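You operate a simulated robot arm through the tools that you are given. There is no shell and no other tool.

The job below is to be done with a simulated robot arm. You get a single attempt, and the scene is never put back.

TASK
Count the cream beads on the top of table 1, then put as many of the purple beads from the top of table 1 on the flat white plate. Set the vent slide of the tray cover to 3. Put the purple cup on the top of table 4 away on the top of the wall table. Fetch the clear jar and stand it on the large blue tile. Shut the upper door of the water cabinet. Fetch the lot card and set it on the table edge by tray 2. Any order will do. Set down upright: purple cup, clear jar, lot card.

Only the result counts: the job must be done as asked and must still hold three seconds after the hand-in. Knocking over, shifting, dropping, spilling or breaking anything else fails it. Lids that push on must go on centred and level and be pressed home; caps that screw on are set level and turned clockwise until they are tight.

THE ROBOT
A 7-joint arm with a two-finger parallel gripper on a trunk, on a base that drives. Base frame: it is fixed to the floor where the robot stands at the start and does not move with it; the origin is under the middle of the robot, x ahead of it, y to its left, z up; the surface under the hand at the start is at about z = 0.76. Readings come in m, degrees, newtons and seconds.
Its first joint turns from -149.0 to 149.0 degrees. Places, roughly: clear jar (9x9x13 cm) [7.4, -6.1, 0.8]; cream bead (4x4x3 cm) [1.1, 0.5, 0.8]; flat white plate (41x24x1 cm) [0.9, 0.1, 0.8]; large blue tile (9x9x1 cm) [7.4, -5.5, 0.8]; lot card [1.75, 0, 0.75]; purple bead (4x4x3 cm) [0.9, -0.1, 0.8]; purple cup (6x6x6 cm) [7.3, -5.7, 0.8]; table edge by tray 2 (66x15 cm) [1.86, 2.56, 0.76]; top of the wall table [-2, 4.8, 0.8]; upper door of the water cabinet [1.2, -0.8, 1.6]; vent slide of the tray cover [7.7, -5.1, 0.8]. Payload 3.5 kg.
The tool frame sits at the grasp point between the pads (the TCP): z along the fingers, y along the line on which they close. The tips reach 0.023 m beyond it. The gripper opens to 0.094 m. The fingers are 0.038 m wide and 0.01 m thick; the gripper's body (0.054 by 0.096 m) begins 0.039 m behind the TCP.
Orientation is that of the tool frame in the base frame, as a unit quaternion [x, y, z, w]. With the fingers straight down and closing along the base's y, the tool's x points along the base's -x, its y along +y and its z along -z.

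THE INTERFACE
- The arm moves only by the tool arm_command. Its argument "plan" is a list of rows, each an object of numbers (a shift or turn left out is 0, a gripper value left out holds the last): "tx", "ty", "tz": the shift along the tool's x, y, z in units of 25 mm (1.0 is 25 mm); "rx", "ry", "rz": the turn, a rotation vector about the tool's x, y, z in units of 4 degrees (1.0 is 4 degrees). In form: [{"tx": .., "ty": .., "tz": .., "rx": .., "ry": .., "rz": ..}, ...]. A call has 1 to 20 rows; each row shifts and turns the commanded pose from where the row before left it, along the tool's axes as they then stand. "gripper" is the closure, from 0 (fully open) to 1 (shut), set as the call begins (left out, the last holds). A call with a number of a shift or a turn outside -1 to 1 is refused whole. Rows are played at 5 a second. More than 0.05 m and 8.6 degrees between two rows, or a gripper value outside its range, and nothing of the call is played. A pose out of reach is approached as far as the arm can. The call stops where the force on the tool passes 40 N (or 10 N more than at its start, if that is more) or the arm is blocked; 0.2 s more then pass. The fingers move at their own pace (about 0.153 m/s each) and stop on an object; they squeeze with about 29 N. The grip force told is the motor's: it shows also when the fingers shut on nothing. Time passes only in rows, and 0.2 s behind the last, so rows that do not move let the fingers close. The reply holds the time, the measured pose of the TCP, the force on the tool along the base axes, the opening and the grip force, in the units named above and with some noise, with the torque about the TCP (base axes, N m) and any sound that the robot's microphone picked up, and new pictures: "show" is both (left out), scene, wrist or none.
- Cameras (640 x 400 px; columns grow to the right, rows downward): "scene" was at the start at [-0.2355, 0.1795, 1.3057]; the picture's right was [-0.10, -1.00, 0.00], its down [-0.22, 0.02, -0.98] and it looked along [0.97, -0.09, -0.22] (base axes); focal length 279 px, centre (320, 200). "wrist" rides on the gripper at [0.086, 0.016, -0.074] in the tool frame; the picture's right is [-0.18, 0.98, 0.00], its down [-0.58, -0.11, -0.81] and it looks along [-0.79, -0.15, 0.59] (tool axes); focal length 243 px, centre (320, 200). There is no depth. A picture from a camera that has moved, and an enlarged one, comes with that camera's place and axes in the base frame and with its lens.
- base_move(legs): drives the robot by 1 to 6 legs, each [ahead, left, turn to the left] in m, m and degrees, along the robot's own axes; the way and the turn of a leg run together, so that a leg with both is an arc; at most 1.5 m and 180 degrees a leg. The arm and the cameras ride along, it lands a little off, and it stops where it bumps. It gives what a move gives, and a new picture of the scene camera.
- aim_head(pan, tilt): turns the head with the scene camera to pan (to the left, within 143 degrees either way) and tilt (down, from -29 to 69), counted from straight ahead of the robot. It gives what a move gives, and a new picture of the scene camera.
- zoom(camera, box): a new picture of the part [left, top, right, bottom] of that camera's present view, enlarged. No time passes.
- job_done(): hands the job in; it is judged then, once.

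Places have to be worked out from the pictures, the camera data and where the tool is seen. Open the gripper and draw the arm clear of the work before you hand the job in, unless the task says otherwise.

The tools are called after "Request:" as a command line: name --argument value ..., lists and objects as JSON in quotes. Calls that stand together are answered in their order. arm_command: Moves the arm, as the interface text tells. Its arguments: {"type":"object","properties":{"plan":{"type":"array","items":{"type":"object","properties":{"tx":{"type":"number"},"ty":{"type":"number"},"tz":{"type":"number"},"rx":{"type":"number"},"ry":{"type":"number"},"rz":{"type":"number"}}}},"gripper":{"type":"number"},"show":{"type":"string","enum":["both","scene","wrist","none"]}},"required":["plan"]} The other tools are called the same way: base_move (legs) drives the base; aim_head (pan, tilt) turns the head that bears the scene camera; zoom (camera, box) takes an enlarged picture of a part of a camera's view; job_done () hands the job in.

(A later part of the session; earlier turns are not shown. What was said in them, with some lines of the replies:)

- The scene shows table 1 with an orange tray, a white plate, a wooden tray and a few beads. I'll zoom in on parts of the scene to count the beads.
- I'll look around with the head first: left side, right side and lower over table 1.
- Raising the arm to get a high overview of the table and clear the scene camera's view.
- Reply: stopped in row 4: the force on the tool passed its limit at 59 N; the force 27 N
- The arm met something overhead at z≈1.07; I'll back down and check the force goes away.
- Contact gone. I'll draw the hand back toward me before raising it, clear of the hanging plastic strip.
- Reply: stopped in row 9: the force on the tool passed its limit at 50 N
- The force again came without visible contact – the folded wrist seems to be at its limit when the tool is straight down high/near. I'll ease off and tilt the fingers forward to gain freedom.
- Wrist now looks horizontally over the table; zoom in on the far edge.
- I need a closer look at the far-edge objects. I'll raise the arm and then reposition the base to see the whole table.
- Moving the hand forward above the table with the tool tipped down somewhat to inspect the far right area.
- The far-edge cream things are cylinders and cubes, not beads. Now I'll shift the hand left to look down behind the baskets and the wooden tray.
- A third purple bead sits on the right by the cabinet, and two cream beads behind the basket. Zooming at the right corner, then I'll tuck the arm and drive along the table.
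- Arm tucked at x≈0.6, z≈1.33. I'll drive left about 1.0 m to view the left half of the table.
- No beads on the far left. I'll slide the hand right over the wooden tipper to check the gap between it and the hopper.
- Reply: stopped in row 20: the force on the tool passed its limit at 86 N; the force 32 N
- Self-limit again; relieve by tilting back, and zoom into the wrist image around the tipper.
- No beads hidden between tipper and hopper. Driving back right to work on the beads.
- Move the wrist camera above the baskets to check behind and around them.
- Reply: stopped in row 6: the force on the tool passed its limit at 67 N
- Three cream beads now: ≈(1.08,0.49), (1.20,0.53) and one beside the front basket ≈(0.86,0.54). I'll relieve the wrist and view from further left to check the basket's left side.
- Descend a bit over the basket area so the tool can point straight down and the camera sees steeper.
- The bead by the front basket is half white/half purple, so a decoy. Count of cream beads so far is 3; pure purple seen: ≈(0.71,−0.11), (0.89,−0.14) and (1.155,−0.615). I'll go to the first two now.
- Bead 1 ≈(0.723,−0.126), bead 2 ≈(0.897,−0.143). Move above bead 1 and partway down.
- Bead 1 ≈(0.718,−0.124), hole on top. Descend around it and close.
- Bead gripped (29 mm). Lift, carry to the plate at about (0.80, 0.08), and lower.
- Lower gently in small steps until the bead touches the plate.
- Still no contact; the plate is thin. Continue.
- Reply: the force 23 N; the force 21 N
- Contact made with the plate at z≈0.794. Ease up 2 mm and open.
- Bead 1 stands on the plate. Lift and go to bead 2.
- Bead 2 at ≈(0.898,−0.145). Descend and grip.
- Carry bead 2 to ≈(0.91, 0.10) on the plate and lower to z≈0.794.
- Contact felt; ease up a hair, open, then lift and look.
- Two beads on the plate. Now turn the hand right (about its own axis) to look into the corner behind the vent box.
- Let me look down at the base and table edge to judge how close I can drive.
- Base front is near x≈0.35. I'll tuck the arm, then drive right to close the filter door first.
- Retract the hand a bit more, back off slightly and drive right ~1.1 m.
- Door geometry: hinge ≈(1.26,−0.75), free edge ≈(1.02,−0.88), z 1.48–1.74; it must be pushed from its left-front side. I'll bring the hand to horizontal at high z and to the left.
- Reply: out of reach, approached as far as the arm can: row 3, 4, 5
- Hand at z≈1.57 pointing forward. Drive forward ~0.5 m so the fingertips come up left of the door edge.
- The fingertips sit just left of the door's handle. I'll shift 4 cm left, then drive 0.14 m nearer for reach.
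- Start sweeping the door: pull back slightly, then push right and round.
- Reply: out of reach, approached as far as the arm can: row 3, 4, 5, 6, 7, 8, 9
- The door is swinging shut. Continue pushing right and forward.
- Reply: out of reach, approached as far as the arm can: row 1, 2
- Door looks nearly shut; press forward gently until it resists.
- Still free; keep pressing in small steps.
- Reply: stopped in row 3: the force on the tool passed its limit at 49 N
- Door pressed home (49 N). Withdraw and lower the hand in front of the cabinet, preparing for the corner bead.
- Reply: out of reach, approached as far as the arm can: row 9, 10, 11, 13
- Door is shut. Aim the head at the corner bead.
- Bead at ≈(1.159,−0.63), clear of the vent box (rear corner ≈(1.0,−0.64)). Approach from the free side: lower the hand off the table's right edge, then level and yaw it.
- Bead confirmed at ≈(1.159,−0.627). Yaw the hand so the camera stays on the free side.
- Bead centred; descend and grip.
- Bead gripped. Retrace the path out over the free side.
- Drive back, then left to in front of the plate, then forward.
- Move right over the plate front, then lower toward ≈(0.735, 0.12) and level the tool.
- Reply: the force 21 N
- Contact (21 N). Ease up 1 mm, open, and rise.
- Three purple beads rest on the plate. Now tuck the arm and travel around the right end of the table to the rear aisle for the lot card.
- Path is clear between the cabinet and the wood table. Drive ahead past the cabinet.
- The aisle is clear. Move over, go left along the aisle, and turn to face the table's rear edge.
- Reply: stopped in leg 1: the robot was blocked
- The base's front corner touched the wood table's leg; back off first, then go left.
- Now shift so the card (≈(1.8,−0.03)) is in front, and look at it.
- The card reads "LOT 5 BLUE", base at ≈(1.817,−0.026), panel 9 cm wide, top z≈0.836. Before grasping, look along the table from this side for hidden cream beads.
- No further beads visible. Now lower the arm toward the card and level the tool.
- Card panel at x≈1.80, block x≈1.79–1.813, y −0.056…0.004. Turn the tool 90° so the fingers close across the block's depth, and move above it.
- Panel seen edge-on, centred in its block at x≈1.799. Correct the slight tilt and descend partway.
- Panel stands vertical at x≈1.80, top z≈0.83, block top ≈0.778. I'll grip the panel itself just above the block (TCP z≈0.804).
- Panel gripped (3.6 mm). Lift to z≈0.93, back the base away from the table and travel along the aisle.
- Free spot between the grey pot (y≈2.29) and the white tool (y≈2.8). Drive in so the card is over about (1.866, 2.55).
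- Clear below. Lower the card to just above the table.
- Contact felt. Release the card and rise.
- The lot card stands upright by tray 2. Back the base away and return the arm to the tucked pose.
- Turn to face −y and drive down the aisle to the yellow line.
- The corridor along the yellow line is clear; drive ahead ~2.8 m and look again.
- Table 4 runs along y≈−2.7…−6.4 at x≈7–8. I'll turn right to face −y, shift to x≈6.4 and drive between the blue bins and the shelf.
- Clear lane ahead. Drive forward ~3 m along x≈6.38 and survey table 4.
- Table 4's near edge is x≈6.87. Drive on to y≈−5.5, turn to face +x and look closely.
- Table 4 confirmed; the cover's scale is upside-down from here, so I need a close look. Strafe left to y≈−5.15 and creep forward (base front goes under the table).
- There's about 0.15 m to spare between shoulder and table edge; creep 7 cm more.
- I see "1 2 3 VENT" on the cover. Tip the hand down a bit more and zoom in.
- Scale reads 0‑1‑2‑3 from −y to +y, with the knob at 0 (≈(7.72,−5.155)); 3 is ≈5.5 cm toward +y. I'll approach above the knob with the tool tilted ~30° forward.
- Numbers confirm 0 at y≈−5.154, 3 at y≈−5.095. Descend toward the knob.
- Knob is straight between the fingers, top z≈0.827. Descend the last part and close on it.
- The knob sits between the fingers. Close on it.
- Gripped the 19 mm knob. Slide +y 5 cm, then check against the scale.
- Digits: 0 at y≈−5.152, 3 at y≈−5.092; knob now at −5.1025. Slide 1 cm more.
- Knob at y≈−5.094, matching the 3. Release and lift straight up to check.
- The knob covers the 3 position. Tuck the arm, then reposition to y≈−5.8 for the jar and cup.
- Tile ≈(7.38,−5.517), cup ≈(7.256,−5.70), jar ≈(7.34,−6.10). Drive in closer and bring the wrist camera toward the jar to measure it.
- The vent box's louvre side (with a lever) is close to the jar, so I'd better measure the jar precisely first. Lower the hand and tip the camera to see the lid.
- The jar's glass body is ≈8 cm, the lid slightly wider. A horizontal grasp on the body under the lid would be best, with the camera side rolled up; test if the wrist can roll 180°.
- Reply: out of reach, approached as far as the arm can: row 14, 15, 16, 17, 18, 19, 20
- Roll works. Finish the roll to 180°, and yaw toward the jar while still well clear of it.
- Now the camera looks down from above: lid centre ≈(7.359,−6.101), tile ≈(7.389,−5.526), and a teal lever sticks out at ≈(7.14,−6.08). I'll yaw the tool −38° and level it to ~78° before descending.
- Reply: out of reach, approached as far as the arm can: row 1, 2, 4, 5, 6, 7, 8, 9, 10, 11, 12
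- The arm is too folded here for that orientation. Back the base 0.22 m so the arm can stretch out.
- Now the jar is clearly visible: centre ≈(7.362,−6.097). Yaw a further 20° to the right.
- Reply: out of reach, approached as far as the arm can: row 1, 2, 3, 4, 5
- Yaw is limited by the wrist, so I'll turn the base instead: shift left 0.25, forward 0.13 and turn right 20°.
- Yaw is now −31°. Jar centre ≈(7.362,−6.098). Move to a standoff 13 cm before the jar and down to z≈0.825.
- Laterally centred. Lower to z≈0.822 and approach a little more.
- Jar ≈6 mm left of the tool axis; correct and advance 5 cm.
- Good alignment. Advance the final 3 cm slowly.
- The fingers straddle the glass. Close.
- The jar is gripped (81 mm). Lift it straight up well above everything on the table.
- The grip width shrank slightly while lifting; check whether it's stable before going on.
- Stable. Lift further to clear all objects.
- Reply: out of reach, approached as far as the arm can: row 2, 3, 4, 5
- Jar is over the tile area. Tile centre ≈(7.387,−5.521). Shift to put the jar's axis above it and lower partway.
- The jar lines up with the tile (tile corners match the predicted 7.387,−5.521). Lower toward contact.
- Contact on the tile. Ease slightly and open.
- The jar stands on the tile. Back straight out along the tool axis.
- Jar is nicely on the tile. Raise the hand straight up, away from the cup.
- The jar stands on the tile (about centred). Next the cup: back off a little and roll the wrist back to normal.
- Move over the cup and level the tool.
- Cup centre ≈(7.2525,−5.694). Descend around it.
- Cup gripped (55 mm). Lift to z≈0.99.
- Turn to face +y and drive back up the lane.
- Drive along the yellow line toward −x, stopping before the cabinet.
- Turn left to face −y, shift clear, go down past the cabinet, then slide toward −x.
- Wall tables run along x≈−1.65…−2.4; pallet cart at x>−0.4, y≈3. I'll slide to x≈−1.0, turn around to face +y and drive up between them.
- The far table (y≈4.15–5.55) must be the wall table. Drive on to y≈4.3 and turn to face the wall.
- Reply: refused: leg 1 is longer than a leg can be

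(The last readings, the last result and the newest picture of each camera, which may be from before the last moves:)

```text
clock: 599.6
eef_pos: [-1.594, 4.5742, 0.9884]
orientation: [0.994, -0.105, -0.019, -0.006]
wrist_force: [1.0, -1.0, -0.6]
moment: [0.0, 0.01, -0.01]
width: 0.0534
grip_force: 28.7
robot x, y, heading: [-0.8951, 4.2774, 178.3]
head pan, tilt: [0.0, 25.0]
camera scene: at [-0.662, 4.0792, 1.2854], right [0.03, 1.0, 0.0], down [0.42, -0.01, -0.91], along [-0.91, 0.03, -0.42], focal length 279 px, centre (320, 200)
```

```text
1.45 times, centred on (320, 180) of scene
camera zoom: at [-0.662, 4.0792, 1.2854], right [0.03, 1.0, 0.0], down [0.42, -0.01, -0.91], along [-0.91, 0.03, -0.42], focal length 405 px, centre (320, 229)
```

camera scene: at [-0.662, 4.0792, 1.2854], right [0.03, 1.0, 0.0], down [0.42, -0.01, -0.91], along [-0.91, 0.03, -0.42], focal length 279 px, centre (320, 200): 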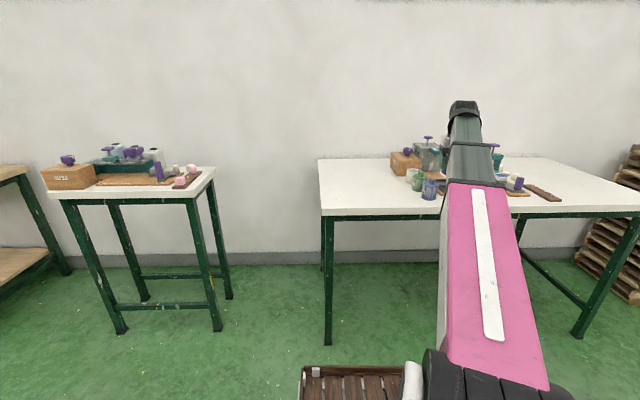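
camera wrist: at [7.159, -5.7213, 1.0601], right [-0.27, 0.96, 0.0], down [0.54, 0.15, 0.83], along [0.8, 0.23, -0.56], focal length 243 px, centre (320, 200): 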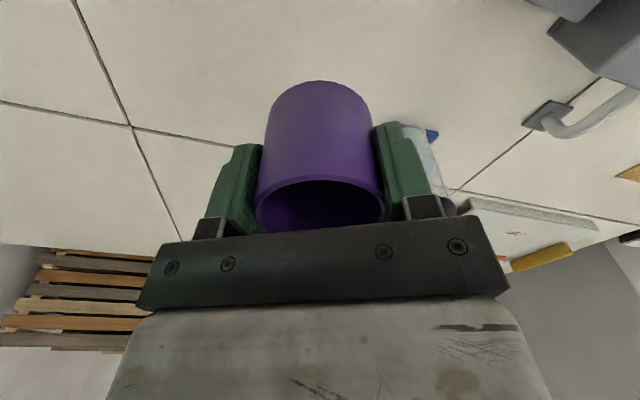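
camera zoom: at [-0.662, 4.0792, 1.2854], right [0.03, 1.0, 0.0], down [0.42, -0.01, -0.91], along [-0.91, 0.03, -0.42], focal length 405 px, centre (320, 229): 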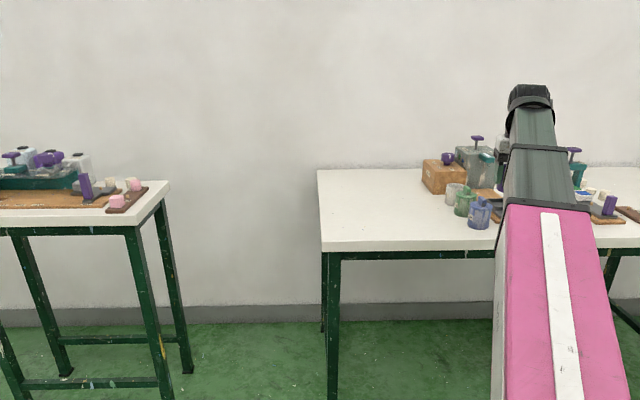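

The left part of the wall table (y≈4.12–4.5) is free. Position the base so the cup comes over about (−1.72, 4.33).

Request:
base_move --legs '[[0.12, 0.24, 1.7]]'

Request:
arm_command --plan '[{"tx": -0.83, "ty": 0.18}, {"tx": -0.83, "ty": 0.18}, {"tx": -0.83, "ty": 0.18}, {"tx": -0.83, "ty": 0.18}, {"tx": -0.83, "ty": 0.18}, {"tx": -0.83, "ty": 0.18}, {"tx": -0.83, "ty": 0.18}]' --show "both"

Request:
aim_head --pan -10 --tilt 30

```text
clock: 601.5
eef_pos: [-1.7267, 4.3137, 0.9883]
orientation: [0.996, -0.091, -0.019, -0.005]
wrist_force: [0.6, -0.6, 0.3]
moment: [0.01, -0.04, 0.02]
width: 0.0535
grip_force: 28.5
robot x, y, heading: [-1.0193, 4.0372, 180.1]
head pan, tilt: [0.0, 25.0]
camera scene: at [-0.7801, 3.8448, 1.2854], right [0.0, 1.0, 0.0], down [0.42, 0.0, -0.91], along [-0.91, 0.0, -0.42], focal length 279 px, centre (320, 200)
```

scene: 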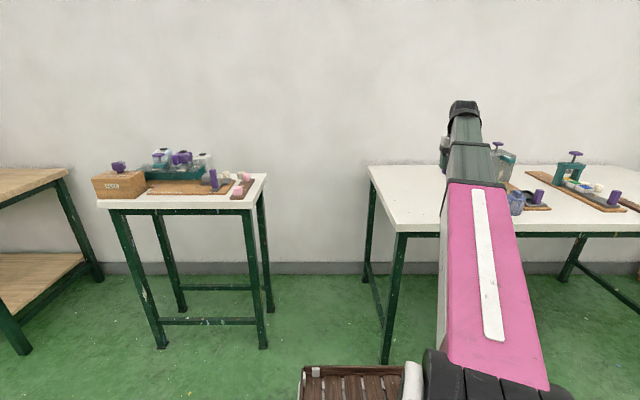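

```text
clock: 603.1
eef_pos: [-1.8743, 4.3091, 0.9944]
orientation: [0.996, -0.092, -0.02, -0.006]
wrist_force: [0.1, 0.5, -0.2]
moment: [-0.04, 0.0, -0.05]
width: 0.0534
grip_force: 28.8
robot x, y, heading: [-1.0177, 4.0366, 180.1]
head pan, tilt: [0.0, 25.0]
camera scene: at [-0.7802, 3.8448, 1.2854], right [0.0, 1.0, 0.0], down [0.42, 0.0, -0.91], along [-0.91, 0.0, -0.42], focal length 279 px, centre (320, 200)
camera wrist: at [-1.7904, 4.2759, 1.0657], right [-0.36, -0.93, 0.0], down [-0.52, 0.2, 0.83], along [-0.77, 0.3, -0.56], focal length 243 px, centre (320, 200)
```

scene: 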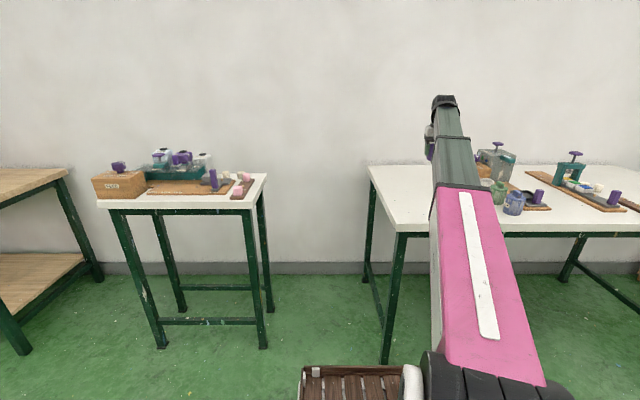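
wrist: 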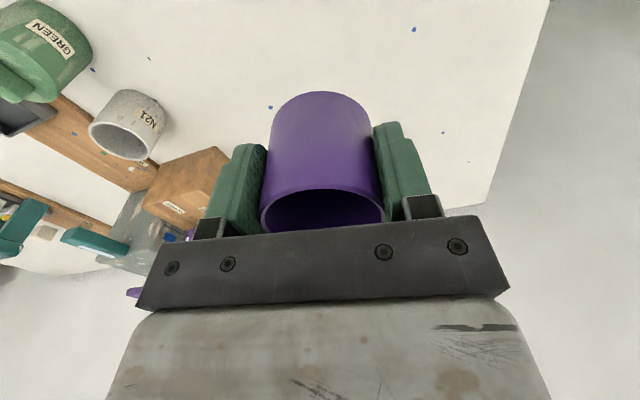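

```text
clock: 603.9
eef_pos: [-1.8731, 4.3072, 0.9936]
orientation: [0.996, -0.091, -0.019, -0.006]
wrist_force: [-0.4, 0.2, -0.6]
moment: [-0.01, -0.04, -0.04]
width: 0.0534
grip_force: 29.0
robot x, y, heading: [-1.0221, 4.0414, 180.1]
head pan, tilt: [-10.0, 30.0]
camera scene: at [-0.7771, 3.8605, 1.2775], right [0.17, 0.98, 0.0], down [0.49, -0.09, -0.87], along [-0.85, 0.15, -0.5], focal length 279 px, centre (320, 200)
```

scene: 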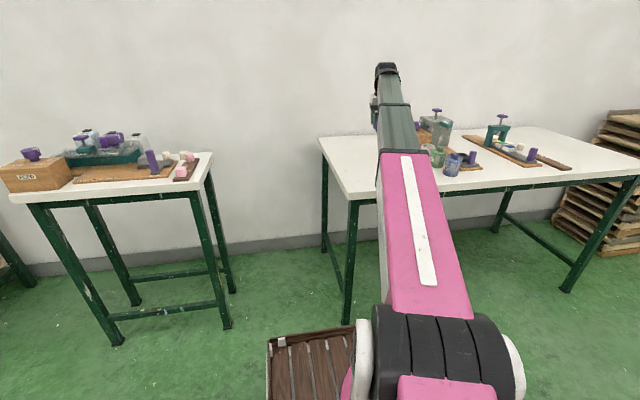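

Cup over the free area at ≈(−1.874, 4.31). Lower.

Request:
arm_command --plan '[{"tz": 1}, {"tz": 1}, {"tz": 1}, {"tz": 1}, {"tz": 1}, {"tz": 1}, {"tz": 0.8}]' --show "wrist"

Request:
arm_command --plan '[{"tz": 0.25}, {"tz": 0.15}, {}]' --show "none"

```text
clock: 605.5
eef_pos: [-1.8814, 4.3105, 0.8294]
orientation: [0.996, -0.092, -0.02, -0.006]
wrist_force: [4.5, -2.2, 16.9]
moment: [-0.33, -0.12, 0.04]
width: 0.0533
grip_force: 29.1
robot x, y, heading: [-1.018, 4.0361, 179.7]
head pan, tilt: [-10.0, 30.0]
stopped in row 7: the force on the tool passed its limit at 55 N (the readings are from after the stop); the commanded pose is now the measured one
camera wrist: at [-1.797, 4.278, 0.9], right [-0.36, -0.93, 0.0], down [-0.52, 0.2, 0.83], along [-0.78, 0.3, -0.56], focal length 243 px, centre (320, 200)
```

wrist: 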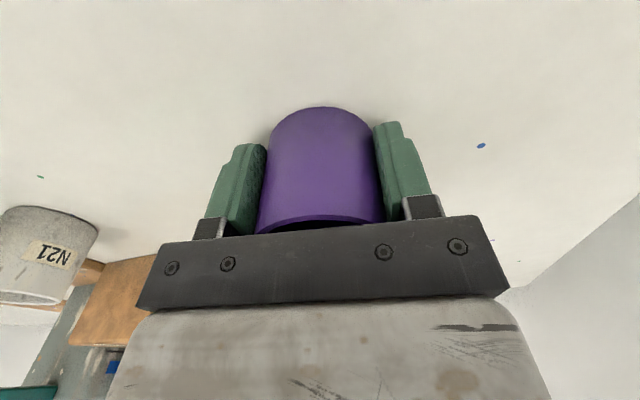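

```text
clock: 605.9
eef_pos: [-1.8817, 4.3103, 0.8291]
orientation: [0.996, -0.092, -0.021, -0.006]
wrist_force: [3.5, -2.3, 16.5]
moment: [-0.37, -0.23, 0.07]
width: 0.0534
grip_force: 29.1
robot x, y, heading: [-1.0206, 4.0365, 180.0]
head pan, tilt: [-10.0, 30.0]
stopped in row 1: the force on the tool passed its limit at 51 N (the readings are from after the stop); the commanded pose is now the measured one
```

This table is higher (contact at TCP z≈0.83). Ease up until the force is small, then release.

Request:
arm_command --plan '[{"tz": -0.06}, {}]' --show "none"

Request:
zoom --camera "wrist" --box '[200, 80, 450, 240]'

```text
clock: 606.5
eef_pos: [-1.8819, 4.3108, 0.8284]
orientation: [0.996, -0.092, -0.021, -0.006]
wrist_force: [1.5, -0.9, 5.0]
moment: [-0.15, -0.07, -0.03]
width: 0.0532
grip_force: 29.0
robot x, y, heading: [-1.0193, 4.0362, 180.0]
head pan, tilt: [-10.0, 30.0]
```

```text
2.50 times, centred on (325, 160) of wrist
camera zoom: at [-1.7976, 4.2784, 0.9], right [-0.36, -0.93, 0.0], down [-0.52, 0.2, 0.83], along [-0.78, 0.3, -0.55], focal length 606 px, centre (308, 300)
```

zoom: 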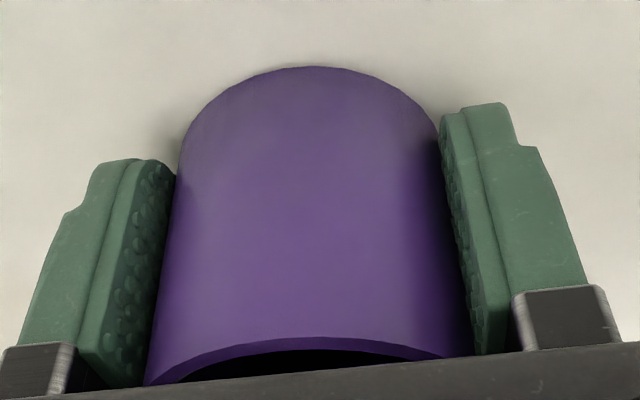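

Open gently in two stages so the cup settles flat.

Request:
arm_command --plan '[{}, {}]' --gripper 0.38 --show "wrist"

Request:
arm_command --plan '[{}, {}]' --gripper 0.05 --show "wrist"

```text
clock: 607.1
eef_pos: [-1.8829, 4.3112, 0.8284]
orientation: [0.996, -0.091, -0.021, -0.005]
wrist_force: [-0.4, -0.1, 0.5]
moment: [0.03, 0.04, -0.02]
width: 0.0583
grip_force: 0.1
robot x, y, heading: [-1.0229, 4.0383, 180.0]
head pan, tilt: [-10.0, 30.0]
camera wrist: at [-1.7977, 4.2785, 0.8999], right [-0.36, -0.93, 0.0], down [-0.52, 0.2, 0.83], along [-0.78, 0.3, -0.55], focal length 243 px, centre (320, 200)
```

wrist: 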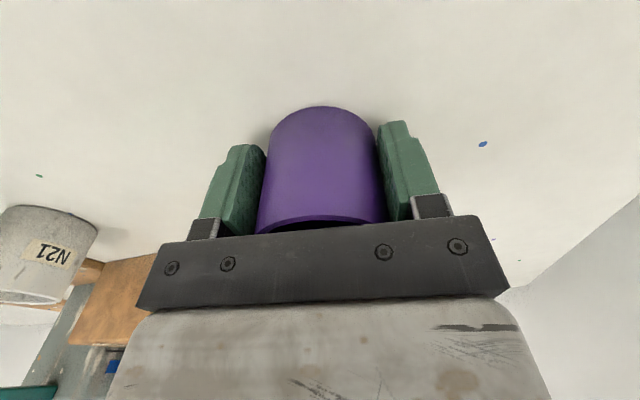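

```text
clock: 607.7
eef_pos: [-1.8826, 4.3108, 0.8291]
orientation: [0.996, -0.091, -0.021, -0.005]
wrist_force: [-0.3, 0.6, 0.1]
moment: [0.02, 0.02, 0.0]
width: 0.0895
grip_force: 0.0
robot x, y, heading: [-1.0206, 4.0367, 179.9]
head pan, tilt: [-10.0, 30.0]
camera wrist: at [-1.7976, 4.2784, 0.9001], right [-0.36, -0.93, 0.0], down [-0.52, 0.2, 0.83], along [-0.78, 0.3, -0.55], focal length 243 px, centre (320, 200)
```

wrist: 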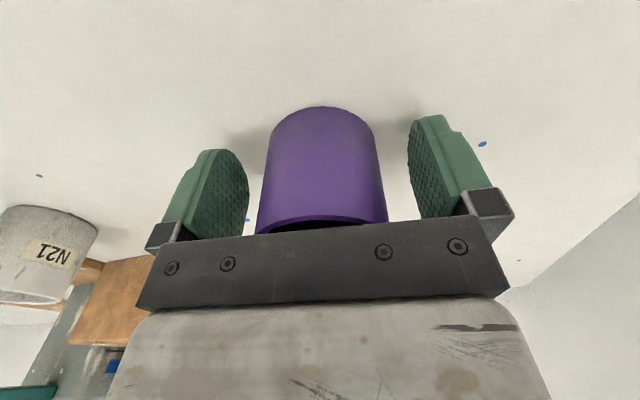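

The cup is standing. Rise straight up and check.

Request:
arm_command --plan '[{"tz": -0.6, "tx": -0.02}, {"tz": -1, "tx": -0.04}, {"tz": -1, "tx": -0.04}, {"tz": -1, "tx": -0.04}, {"tz": -1, "tx": -0.04}, {"tz": -1, "tx": -0.04}]' --show "both"

Request:
zoom --camera "scene" --box '[300, 90, 480, 210]'

```text
clock: 609.1
eef_pos: [-1.8824, 4.3098, 0.9698]
orientation: [0.996, -0.092, -0.022, -0.006]
wrist_force: [0.2, 0.8, 1.1]
moment: [-0.02, 0.01, -0.03]
width: 0.0891
grip_force: 0.0
robot x, y, heading: [-1.0192, 4.0421, 180.0]
head pan, tilt: [-10.0, 30.0]
camera scene: at [-0.777, 3.8605, 1.2774], right [0.17, 0.98, 0.0], down [0.49, -0.09, -0.87], along [-0.85, 0.15, -0.5], focal length 279 px, centre (320, 200)
camera wrist: at [-1.7969, 4.2774, 1.0403], right [-0.36, -0.93, 0.0], down [-0.52, 0.2, 0.83], along [-0.78, 0.3, -0.56], focal length 243 px, centre (320, 200)
```

scene: 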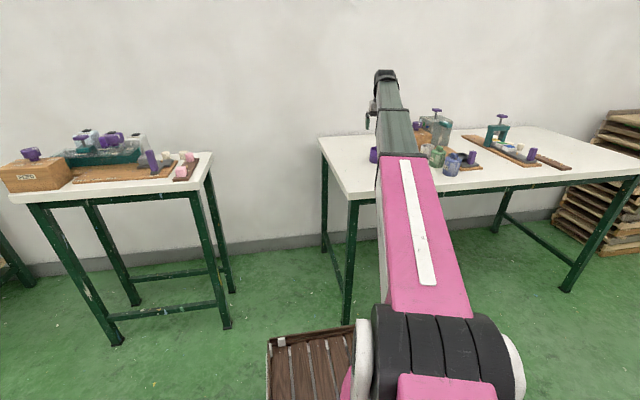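
wrist: 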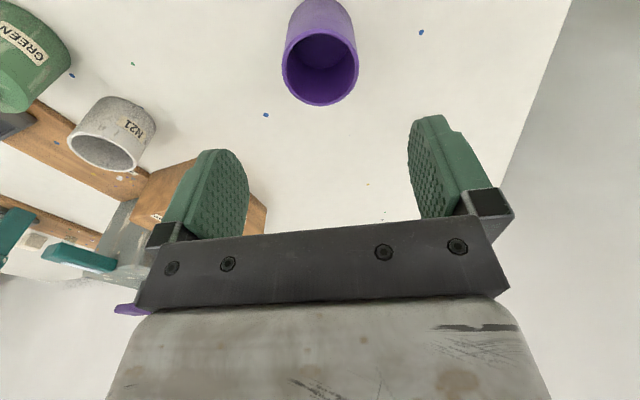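

```text
3.33 times, centred on (390, 150) of scene
camera zoom: at [-0.777, 3.8605, 1.2774], right [0.17, 0.98, 0.0], down [0.49, -0.09, -0.87], along [-0.85, 0.15, -0.5], focal length 929 px, centre (87, 367)
```

zoom: 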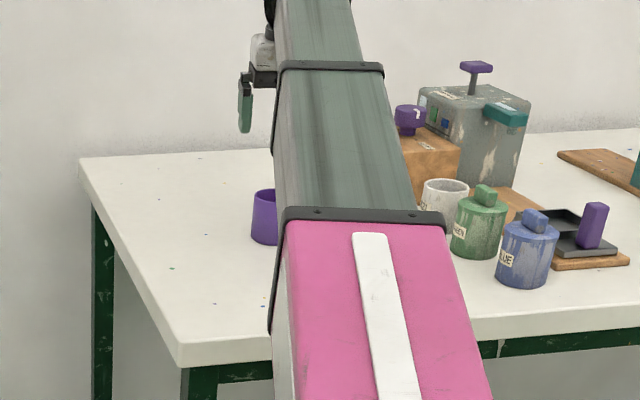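

The purple cup stands upright on the wall table. Retract the arm, back off, and turn toward table 1 for a final check of bead counts and states.

Request:
base_move --legs '[[-0.3, 0, 0]]'

Request:
arm_command --plan '[{"ry": -1}, {"ry": -1}, {"ry": -1}, {"ry": -1}, {"ry": -1}, {"ry": -1}, {"ry": -1}, {"ry": -1}, {"ry": -1}, {"ry": -1}, {"tz": -1}, {"tz": -1}, {"tz": -1}, {"tz": -1}, {"tz": -1}, {"tz": -1}, {"tz": -1}, {"tz": -1}, {"tz": -1}, {"tz": -1}]' --show "scene" --gripper 0

Request:
zoom --camera "scene" --box '[300, 90, 480, 210]'

```text
clock: 611.1
eef_pos: [-1.5823, 4.3081, 0.97]
orientation: [0.996, -0.089, -0.022, -0.005]
wrist_force: [-0.6, 0.0, 0.7]
moment: [0.03, 0.01, 0.02]
width: 0.0893
grip_force: 0.1
robot x, y, heading: [-0.7186, 4.0385, -180.0]
head pan, tilt: [-10.0, 30.0]
camera scene: at [-0.4773, 3.8614, 1.2774], right [0.17, 0.99, 0.0], down [0.49, -0.09, -0.87], along [-0.85, 0.15, -0.5], focal length 279 px, centre (320, 200)
```

scene: 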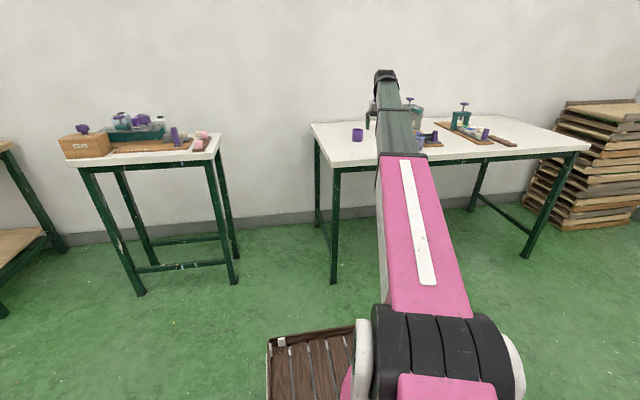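

```text
clock: 615.3
eef_pos: [-1.4168, 4.2757, 1.1531]
orientation: [0.928, -0.083, -0.36, -0.036]
wrist_force: [0.8, -0.2, 0.8]
moment: [-0.02, 0.03, 0.01]
width: 0.094
grip_force: 0.1
robot x, y, heading: [-0.7198, 4.0366, -179.8]
head pan, tilt: [-10.0, 30.0]
camera scene: at [-0.4772, 3.8614, 1.2774], right [0.17, 0.99, 0.0], down [0.49, -0.09, -0.87], along [-0.85, 0.15, -0.5], focal length 279 px, centre (320, 200)
```

scene: 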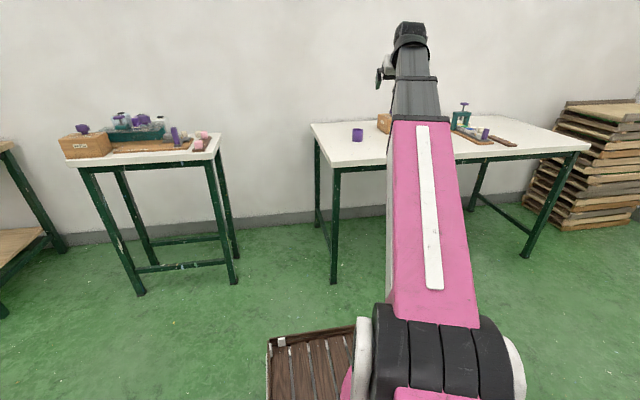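

```text
3.33 times, centred on (390, 150) of scene
camera zoom: at [-0.4772, 3.8614, 1.2774], right [0.17, 0.99, 0.0], down [0.49, -0.09, -0.87], along [-0.85, 0.15, -0.5], focal length 929 px, centre (87, 367)
```

zoom: 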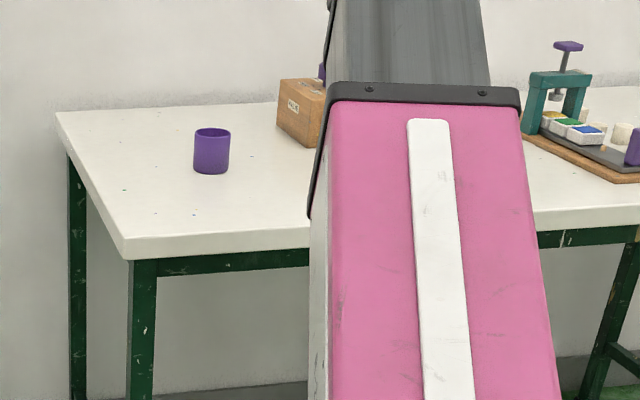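

Turn around to look over table 1 from here.

Request:
base_move --legs '[[0, 0, -90], [0, 0, -90]]'

Request:
aim_head --pan -25 --tilt 18

Request:
zoom --camera "scene" --box '[0, 120, 320, 300]'

Request:
zoom --camera "scene" --box '[320, 120, 640, 300]'

```text
clock: 623.4
eef_pos: [-0.0284, 3.7872, 1.1534]
orientation: [0.09, 0.927, -0.039, 0.361]
wrist_force: [-0.2, -0.5, 0.4]
moment: [-0.01, 0.05, 0.02]
width: 0.094
grip_force: 0.0
robot x, y, heading: [-0.7212, 4.04, -0.7]
head pan, tilt: [-10.0, 30.0]
camera scene: at [-0.9569, 4.2131, 1.2774], right [-0.19, -0.98, 0.0], down [-0.49, 0.09, -0.87], along [0.85, -0.16, -0.5], focal length 279 px, centre (320, 200)
```

scene: 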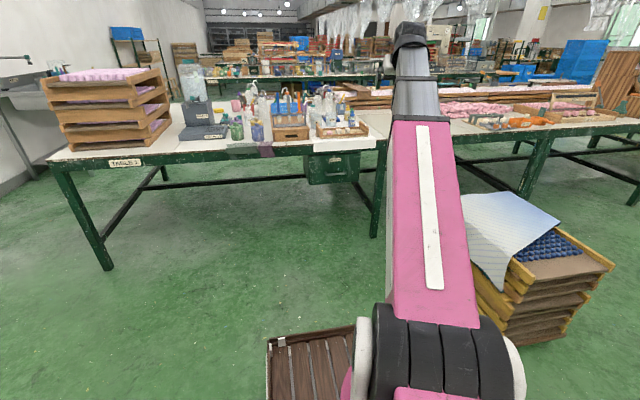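

```text
clock: 624.2
eef_pos: [-0.0286, 3.7868, 1.1537]
orientation: [0.092, 0.927, -0.04, 0.36]
wrist_force: [-0.1, -0.1, -0.6]
moment: [-0.03, 0.02, -0.01]
width: 0.0941
grip_force: 0.1
robot x, y, heading: [-0.7224, 4.036, -0.7]
head pan, tilt: [-25.0, 18.0]
camera scene: at [-0.9617, 4.1895, 1.2967], right [-0.44, -0.9, 0.0], down [-0.28, 0.13, -0.95], along [0.86, -0.41, -0.31], focal length 279 px, centre (320, 200)
```

scene: 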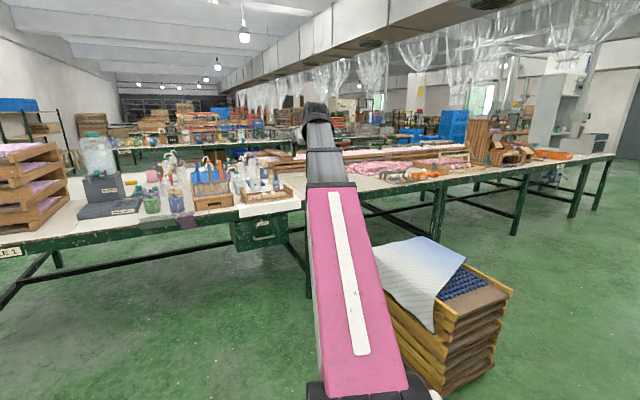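

```text
2.00 times, centred on (160, 210) of scene
camera zoom: at [-0.9617, 4.1895, 1.2967], right [-0.44, -0.9, 0.0], down [-0.28, 0.13, -0.95], along [0.86, -0.41, -0.31], focal length 557 px, centre (640, 180)
```

zoom: 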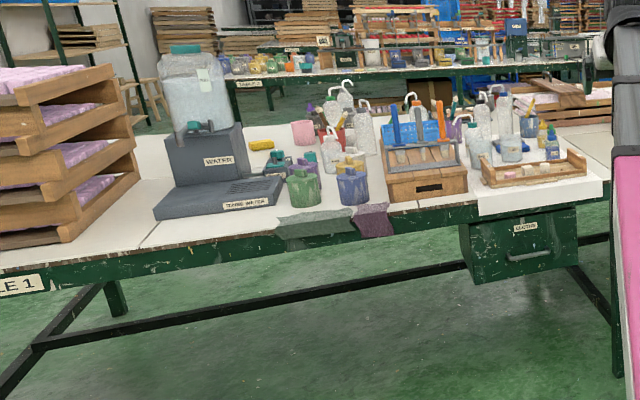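

```text
2.00 times, centred on (480, 210) of scene
camera zoom: at [-0.9617, 4.1895, 1.2967], right [-0.44, -0.9, 0.0], down [-0.28, 0.13, -0.95], along [0.86, -0.41, -0.31], focal length 557 px, centre (0, 180)
```

zoom: 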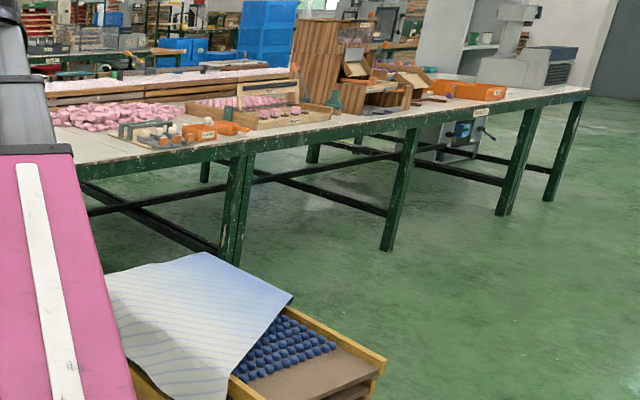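

Table 1 is the whole long bench. I'll move along its front and inspect for any further beads.

Request:
base_move --legs '[[0, -1.4, 0.7], [0, -0.9, 0]]'

Request:
aim_head --pan 25 --tilt 14

Request:
zoom --camera "scene" --box '[100, 140, 340, 260]'

Request:
zoom --camera "scene" --box '[300, 120, 560, 260]'

```text
clock: 627.5
eef_pos: [-0.0154, 3.4201, 1.1526]
orientation: [0.04, 0.931, -0.02, 0.361]
wrist_force: [0.5, 0.1, 0.3]
moment: [-0.03, -0.02, -0.01]
width: 0.0942
grip_force: 0.0
robot x, y, heading: [-0.73, 3.5938, 5.4]
head pan, tilt: [-25.0, 18.0]
stopped in leg 1: the robot was blocked; the commanded pose is now the measured one
camera scene: at [-0.9869, 3.7193, 1.2968], right [-0.34, -0.94, 0.0], down [-0.29, 0.1, -0.95], along [0.9, -0.32, -0.31], focal length 279 px, centre (320, 200)
```

scene: 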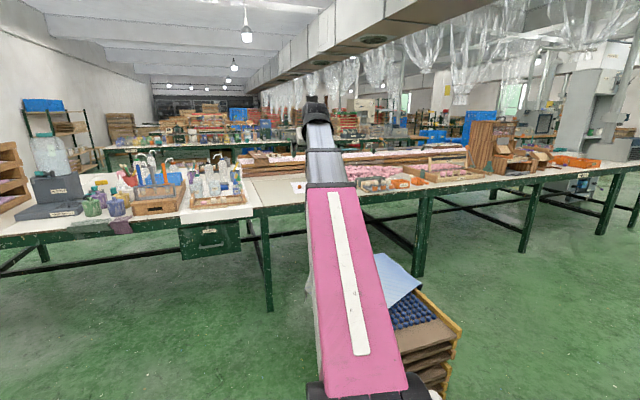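

```text
clock: 628.7
eef_pos: [-0.0148, 3.4205, 1.1543]
orientation: [0.039, 0.931, -0.019, 0.362]
wrist_force: [0.5, 0.0, 0.0]
moment: [0.01, -0.01, 0.01]
width: 0.0943
grip_force: 0.0
robot x, y, heading: [-0.7318, 3.5937, 5.3]
head pan, tilt: [25.0, 14.0]
camera scene: at [-0.9942, 3.7978, 1.3033], right [0.5, -0.86, 0.0], down [-0.21, -0.12, -0.97], along [0.84, 0.49, -0.24], focal length 279 px, centre (320, 200)
```

scene: 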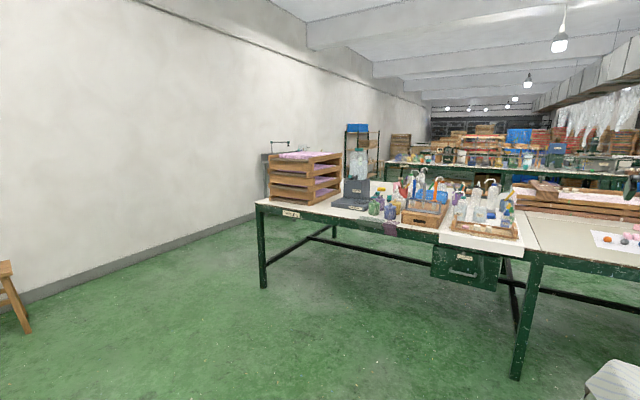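

```text
2.67 times, centred on (220, 200) of scene
camera zoom: at [-0.9942, 3.7978, 1.3033], right [0.5, -0.86, 0.0], down [-0.21, -0.12, -0.97], along [0.84, 0.49, -0.24], focal length 743 px, centre (587, 200)
```

zoom: 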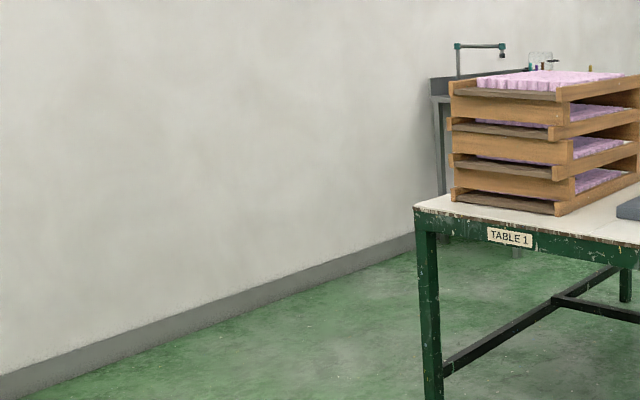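

```text
2.46 times, centred on (430, 190) of scene
camera zoom: at [-0.9942, 3.7978, 1.3033], right [0.5, -0.86, 0.0], down [-0.21, -0.12, -0.97], along [0.84, 0.49, -0.24], focal length 686 px, centre (49, 225)
```

zoom: 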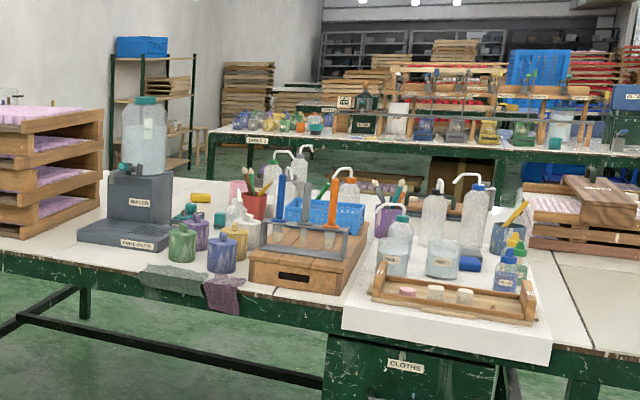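

I touched the cart's corner; back away from it first and keep farther out.

Request:
base_move --legs '[[0, 0.2, 0], [-0.33, 0, -5.4], [0, -1.4, 0], [0, -0.6, 0]]'

Request:
aim_head --pan 20 --tilt 14

Request:
zoom --camera "scene" --box '[160, 130, 480, 290]'

```text
clock: 641.7
eef_pos: [-0.3822, 1.5312, 1.1545]
orientation: [0.083, 0.928, -0.036, 0.361]
wrist_force: [0.2, -0.9, 0.5]
moment: [-0.02, -0.03, 0.01]
width: 0.0942
grip_force: 0.1
robot x, y, heading: [-1.0792, 1.7708, -0.1]
head pan, tilt: [25.0, 14.0]
camera scene: at [-1.3209, 1.9975, 1.3033], right [0.42, -0.91, 0.0], down [-0.22, -0.1, -0.97], along [0.88, 0.41, -0.24], focal length 279 px, centre (320, 200)
```

scene: 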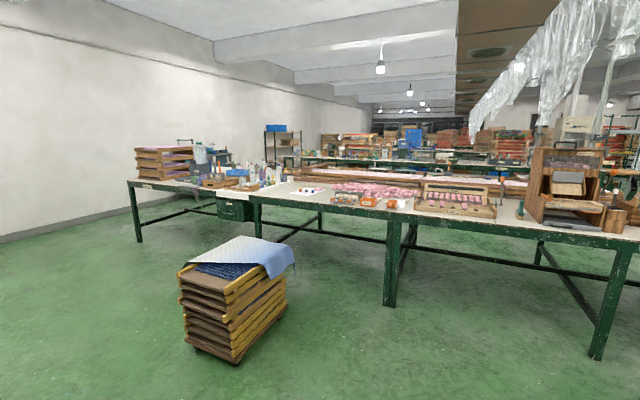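

```text
clock: 642.3
eef_pos: [-0.3804, 1.5307, 1.1535]
orientation: [0.082, 0.928, -0.035, 0.361]
wrist_force: [-0.5, -0.4, 0.5]
moment: [0.02, 0.0, 0.0]
width: 0.0943
grip_force: 0.0
robot x, y, heading: [-1.0799, 1.769, 0.2]
head pan, tilt: [20.0, 14.0]
camera scene: at [-1.3178, 1.99, 1.3033], right [0.34, -0.94, 0.0], down [-0.23, -0.08, -0.97], along [0.91, 0.33, -0.24], focal length 279 px, centre (320, 200)
```

scene: 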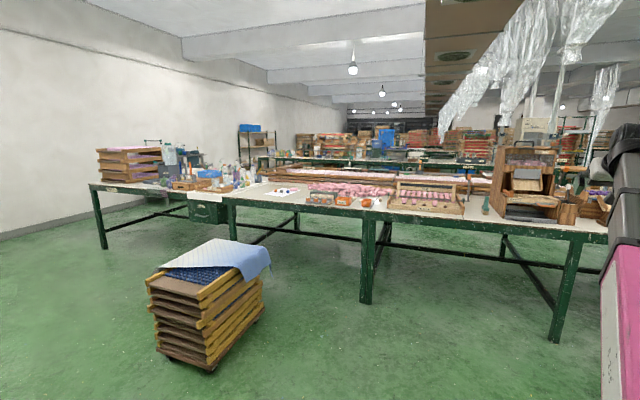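

```text
2.00 times, centred on (320, 210) of scene
camera zoom: at [-1.3178, 1.99, 1.3033], right [0.34, -0.94, 0.0], down [-0.23, -0.08, -0.97], along [0.91, 0.33, -0.24], focal length 557 px, centre (320, 180)
```

zoom: 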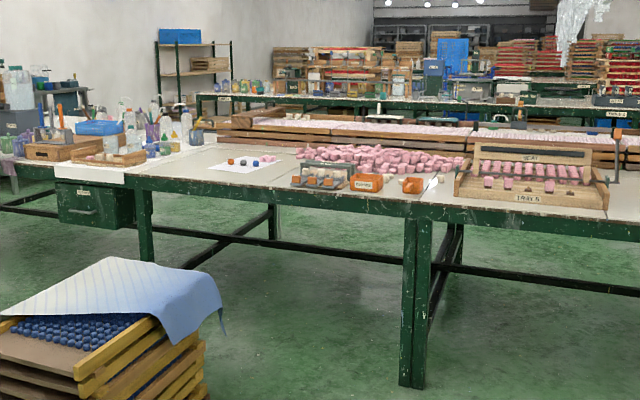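

Request:
zoom --camera "scene" --box '[250, 170, 410, 225]'

Request:
zoom --camera "scene" --box '[400, 140, 600, 240]'

Request:
base_move --legs '[[0, -1.0, 0], [0.4, 0, 0]]'

Request:
aim_head --pan 10 --tilt 15

Request:
zoom --camera "scene" --box '[160, 150, 480, 300]'

```text
4.00 times, centred on (330, 198) of scene
camera zoom: at [-1.3178, 1.99, 1.3033], right [0.34, -0.94, 0.0], down [-0.23, -0.08, -0.97], along [0.91, 0.33, -0.24], focal length 1114 px, centre (280, 210)
```

zoom: 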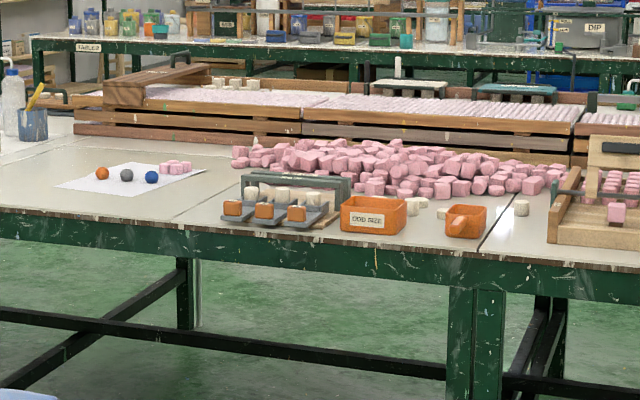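

```text
3.20 times, centred on (500, 190) of scene
camera zoom: at [-1.3178, 1.99, 1.3033], right [0.34, -0.94, 0.0], down [-0.23, -0.08, -0.97], along [0.91, 0.33, -0.24], focal length 891 px, centre (-256, 232)
```

zoom: 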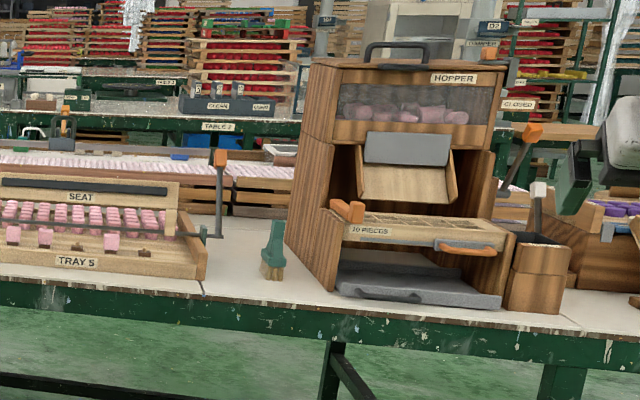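

```text
clock: 649.6
eef_pos: [0.0103, 0.5185, 1.153]
orientation: [0.087, 0.928, -0.038, 0.36]
wrist_force: [-0.1, -0.1, -0.1]
moment: [-0.03, -0.02, -0.02]
width: 0.0938
grip_force: 0.0
robot x, y, heading: [-0.6812, 0.7648, -0.5]
head pan, tilt: [20.0, 14.0]
camera scene: at [-0.9224, 0.9854, 1.3033], right [0.33, -0.94, 0.0], down [-0.23, -0.08, -0.97], along [0.91, 0.32, -0.24], focal length 279 px, centre (320, 200)
```

scene: 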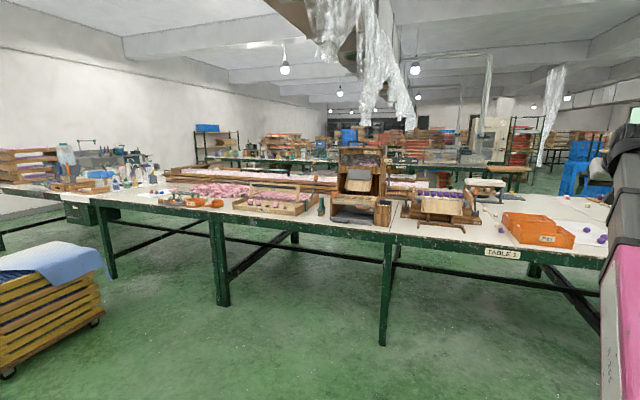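

```text
clock: 650.3
eef_pos: [0.0112, 0.5197, 1.1537]
orientation: [0.087, 0.928, -0.037, 0.36]
wrist_force: [-0.8, -0.4, 0.0]
moment: [0.0, -0.04, 0.01]
width: 0.094
grip_force: 0.1
robot x, y, heading: [-0.6859, 0.7675, -0.4]
head pan, tilt: [10.0, 15.0]
camera scene: at [-0.9183, 0.9697, 1.3017], right [0.17, -0.99, 0.0], down [-0.26, -0.04, -0.97], along [0.95, 0.16, -0.26], focal length 279 px, centre (320, 200)
```

scene: 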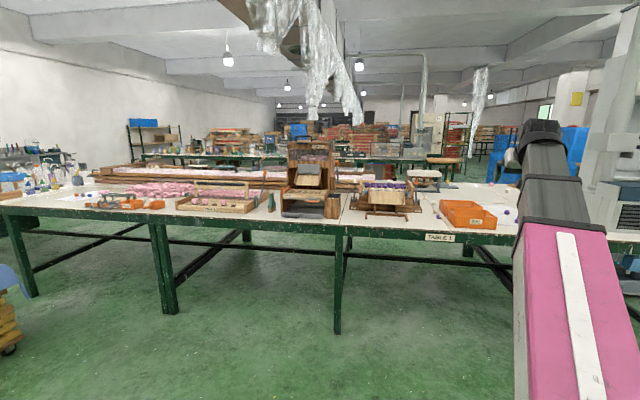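

```text
2.00 times, centred on (320, 225) of scene
camera zoom: at [-0.9183, 0.9697, 1.3017], right [0.17, -0.99, 0.0], down [-0.26, -0.04, -0.97], along [0.95, 0.16, -0.26], focal length 557 px, centre (320, 150)
```

zoom: 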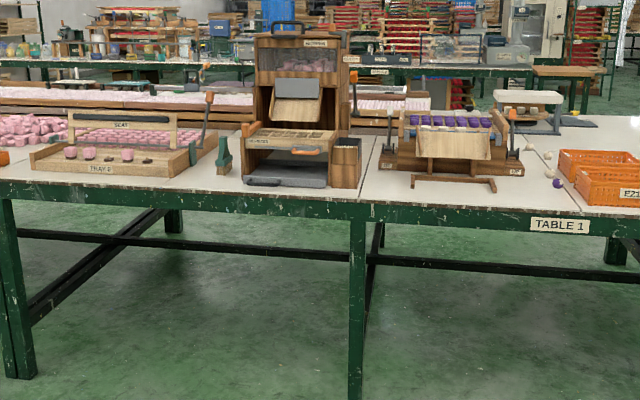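

Request:
zoom --camera "scene" --box '[400, 150, 540, 250]'

Request:
base_move --legs '[[0, -0.7, 0]]'

Request:
aim_head --pan -5 --tilt 12

Request:
zoom --camera "scene" --box '[220, 150, 460, 290]'

Request:
zoom --camera "scene" --box '[380, 20, 600, 240]'

```text
4.00 times, centred on (470, 200) of scene
camera zoom: at [-0.9183, 0.9697, 1.3017], right [0.17, -0.99, 0.0], down [-0.26, -0.04, -0.97], along [0.95, 0.16, -0.26], focal length 1114 px, centre (-280, 200)
```

zoom: 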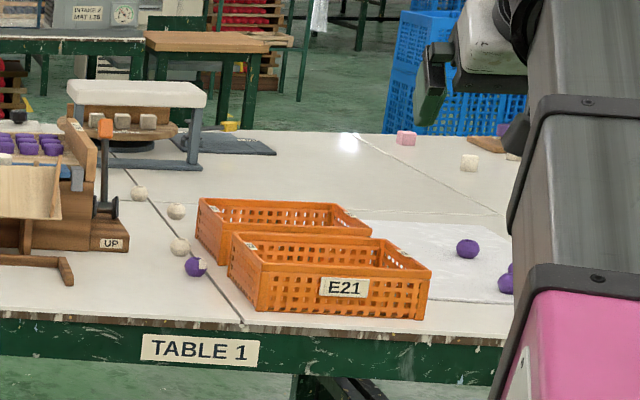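

```text
clock: 654.2
eef_pos: [0.0071, -0.18, 1.1532]
orientation: [0.085, 0.928, -0.036, 0.36]
wrist_force: [0.7, 0.1, -1.0]
moment: [-0.01, 0.0, 0.01]
width: 0.094
grip_force: 0.1
robot x, y, heading: [-0.6856, 0.0638, -0.4]
head pan, tilt: [10.0, 15.0]
camera scene: at [-0.9233, 0.2687, 1.3016], right [0.17, -0.99, 0.0], down [-0.26, -0.04, -0.97], along [0.95, 0.16, -0.26], focal length 279 px, centre (320, 200)
```

scene: 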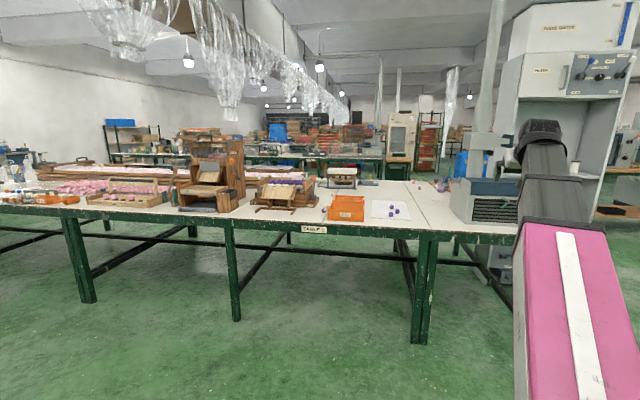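

```text
clock: 655.0
eef_pos: [0.0063, -0.1802, 1.1524]
orientation: [0.085, 0.928, -0.037, 0.36]
wrist_force: [0.2, -0.3, -0.5]
moment: [0.0, 0.0, 0.0]
width: 0.094
grip_force: 0.0
robot x, y, heading: [-0.6912, 0.0645, -0.4]
head pan, tilt: [-5.0, 12.0]
camera scene: at [-0.9225, 0.2444, 1.3065], right [-0.09, -1.0, 0.0], down [-0.21, 0.02, -0.98], along [0.97, -0.09, -0.21], focal length 279 px, centre (320, 200)
```

scene: 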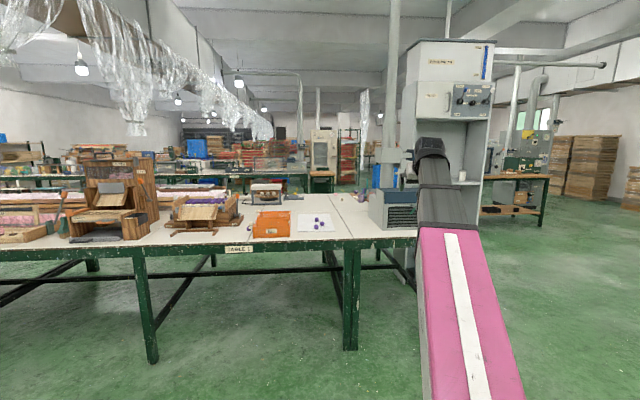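

```text
2.67 times, centred on (340, 220) of scene
camera zoom: at [-0.9225, 0.2444, 1.3065], right [-0.09, -1.0, 0.0], down [-0.21, 0.02, -0.98], along [0.97, -0.09, -0.21], focal length 743 px, centre (267, 147)
```

zoom: 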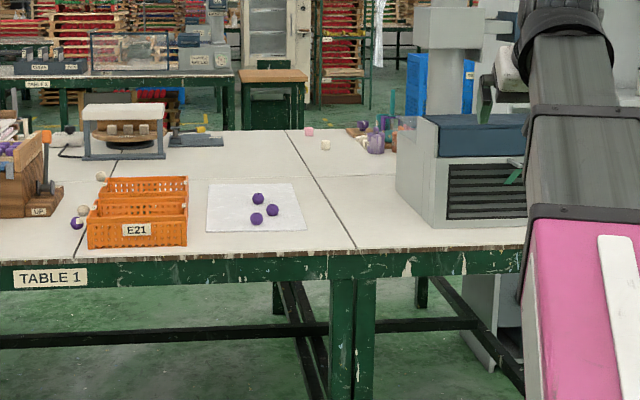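

```text
1.82 times, centred on (490, 130) of scene
camera zoom: at [-0.9225, 0.2444, 1.3065], right [-0.09, -1.0, 0.0], down [-0.21, 0.02, -0.98], along [0.97, -0.09, -0.21], focal length 506 px, centre (11, 327)
```

zoom: 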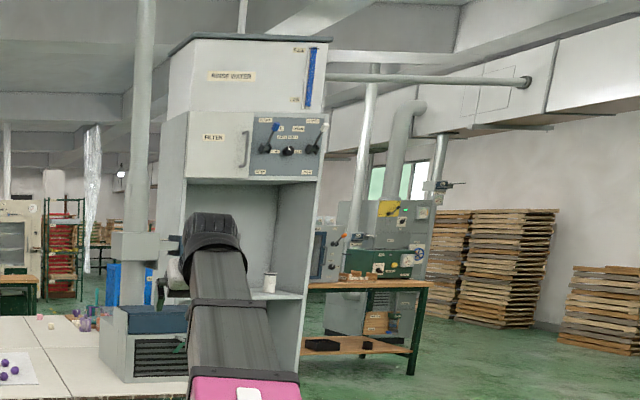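

Three cream beads counted, three purple beads on the plate, and the filter door is shut flush. The slide is at 3, and the card, jar and cup are placed upright. The gripper is open and the arm is clear, so I'm handing in.

Request:
job_done

```text
The job is handed in.
```

I've handed in the job with all six parts done; I haven't seen the verdict. Here is how things stood when I last looked at each one.

- **Beads:** I counted three cream beads on the top of table 1 and put three purple beads on the flat white plate. I left a half‑purple, half‑white bead where it was. I looked over the bench from several sides and found no more cream beads.
- **Vent slide:** The knob on the tray cover is lined up with the 3.
- **Purple cup:** It stands upright on the free end of the wall table. It met the tabletop harder than I meant, at about 55 N, because that table is higher than I expected.
- **Clear jar:** It stands upright on the large blue tile. It is about a centimetre off centre, so its near edge slightly overhangs the tile.
- **Water cabinet:** The upper (FILTER) door is shut; I pressed it until it resisted, and it was still flush at the end.
- **Lot card:** It stands upright on the table edge by tray 2.

While driving, the base bumped two things: a leg of the wood table behind the cabinet, and a corner of the pallet cart. I saw no sign that either moved, though I could only check the cart's position roughly.
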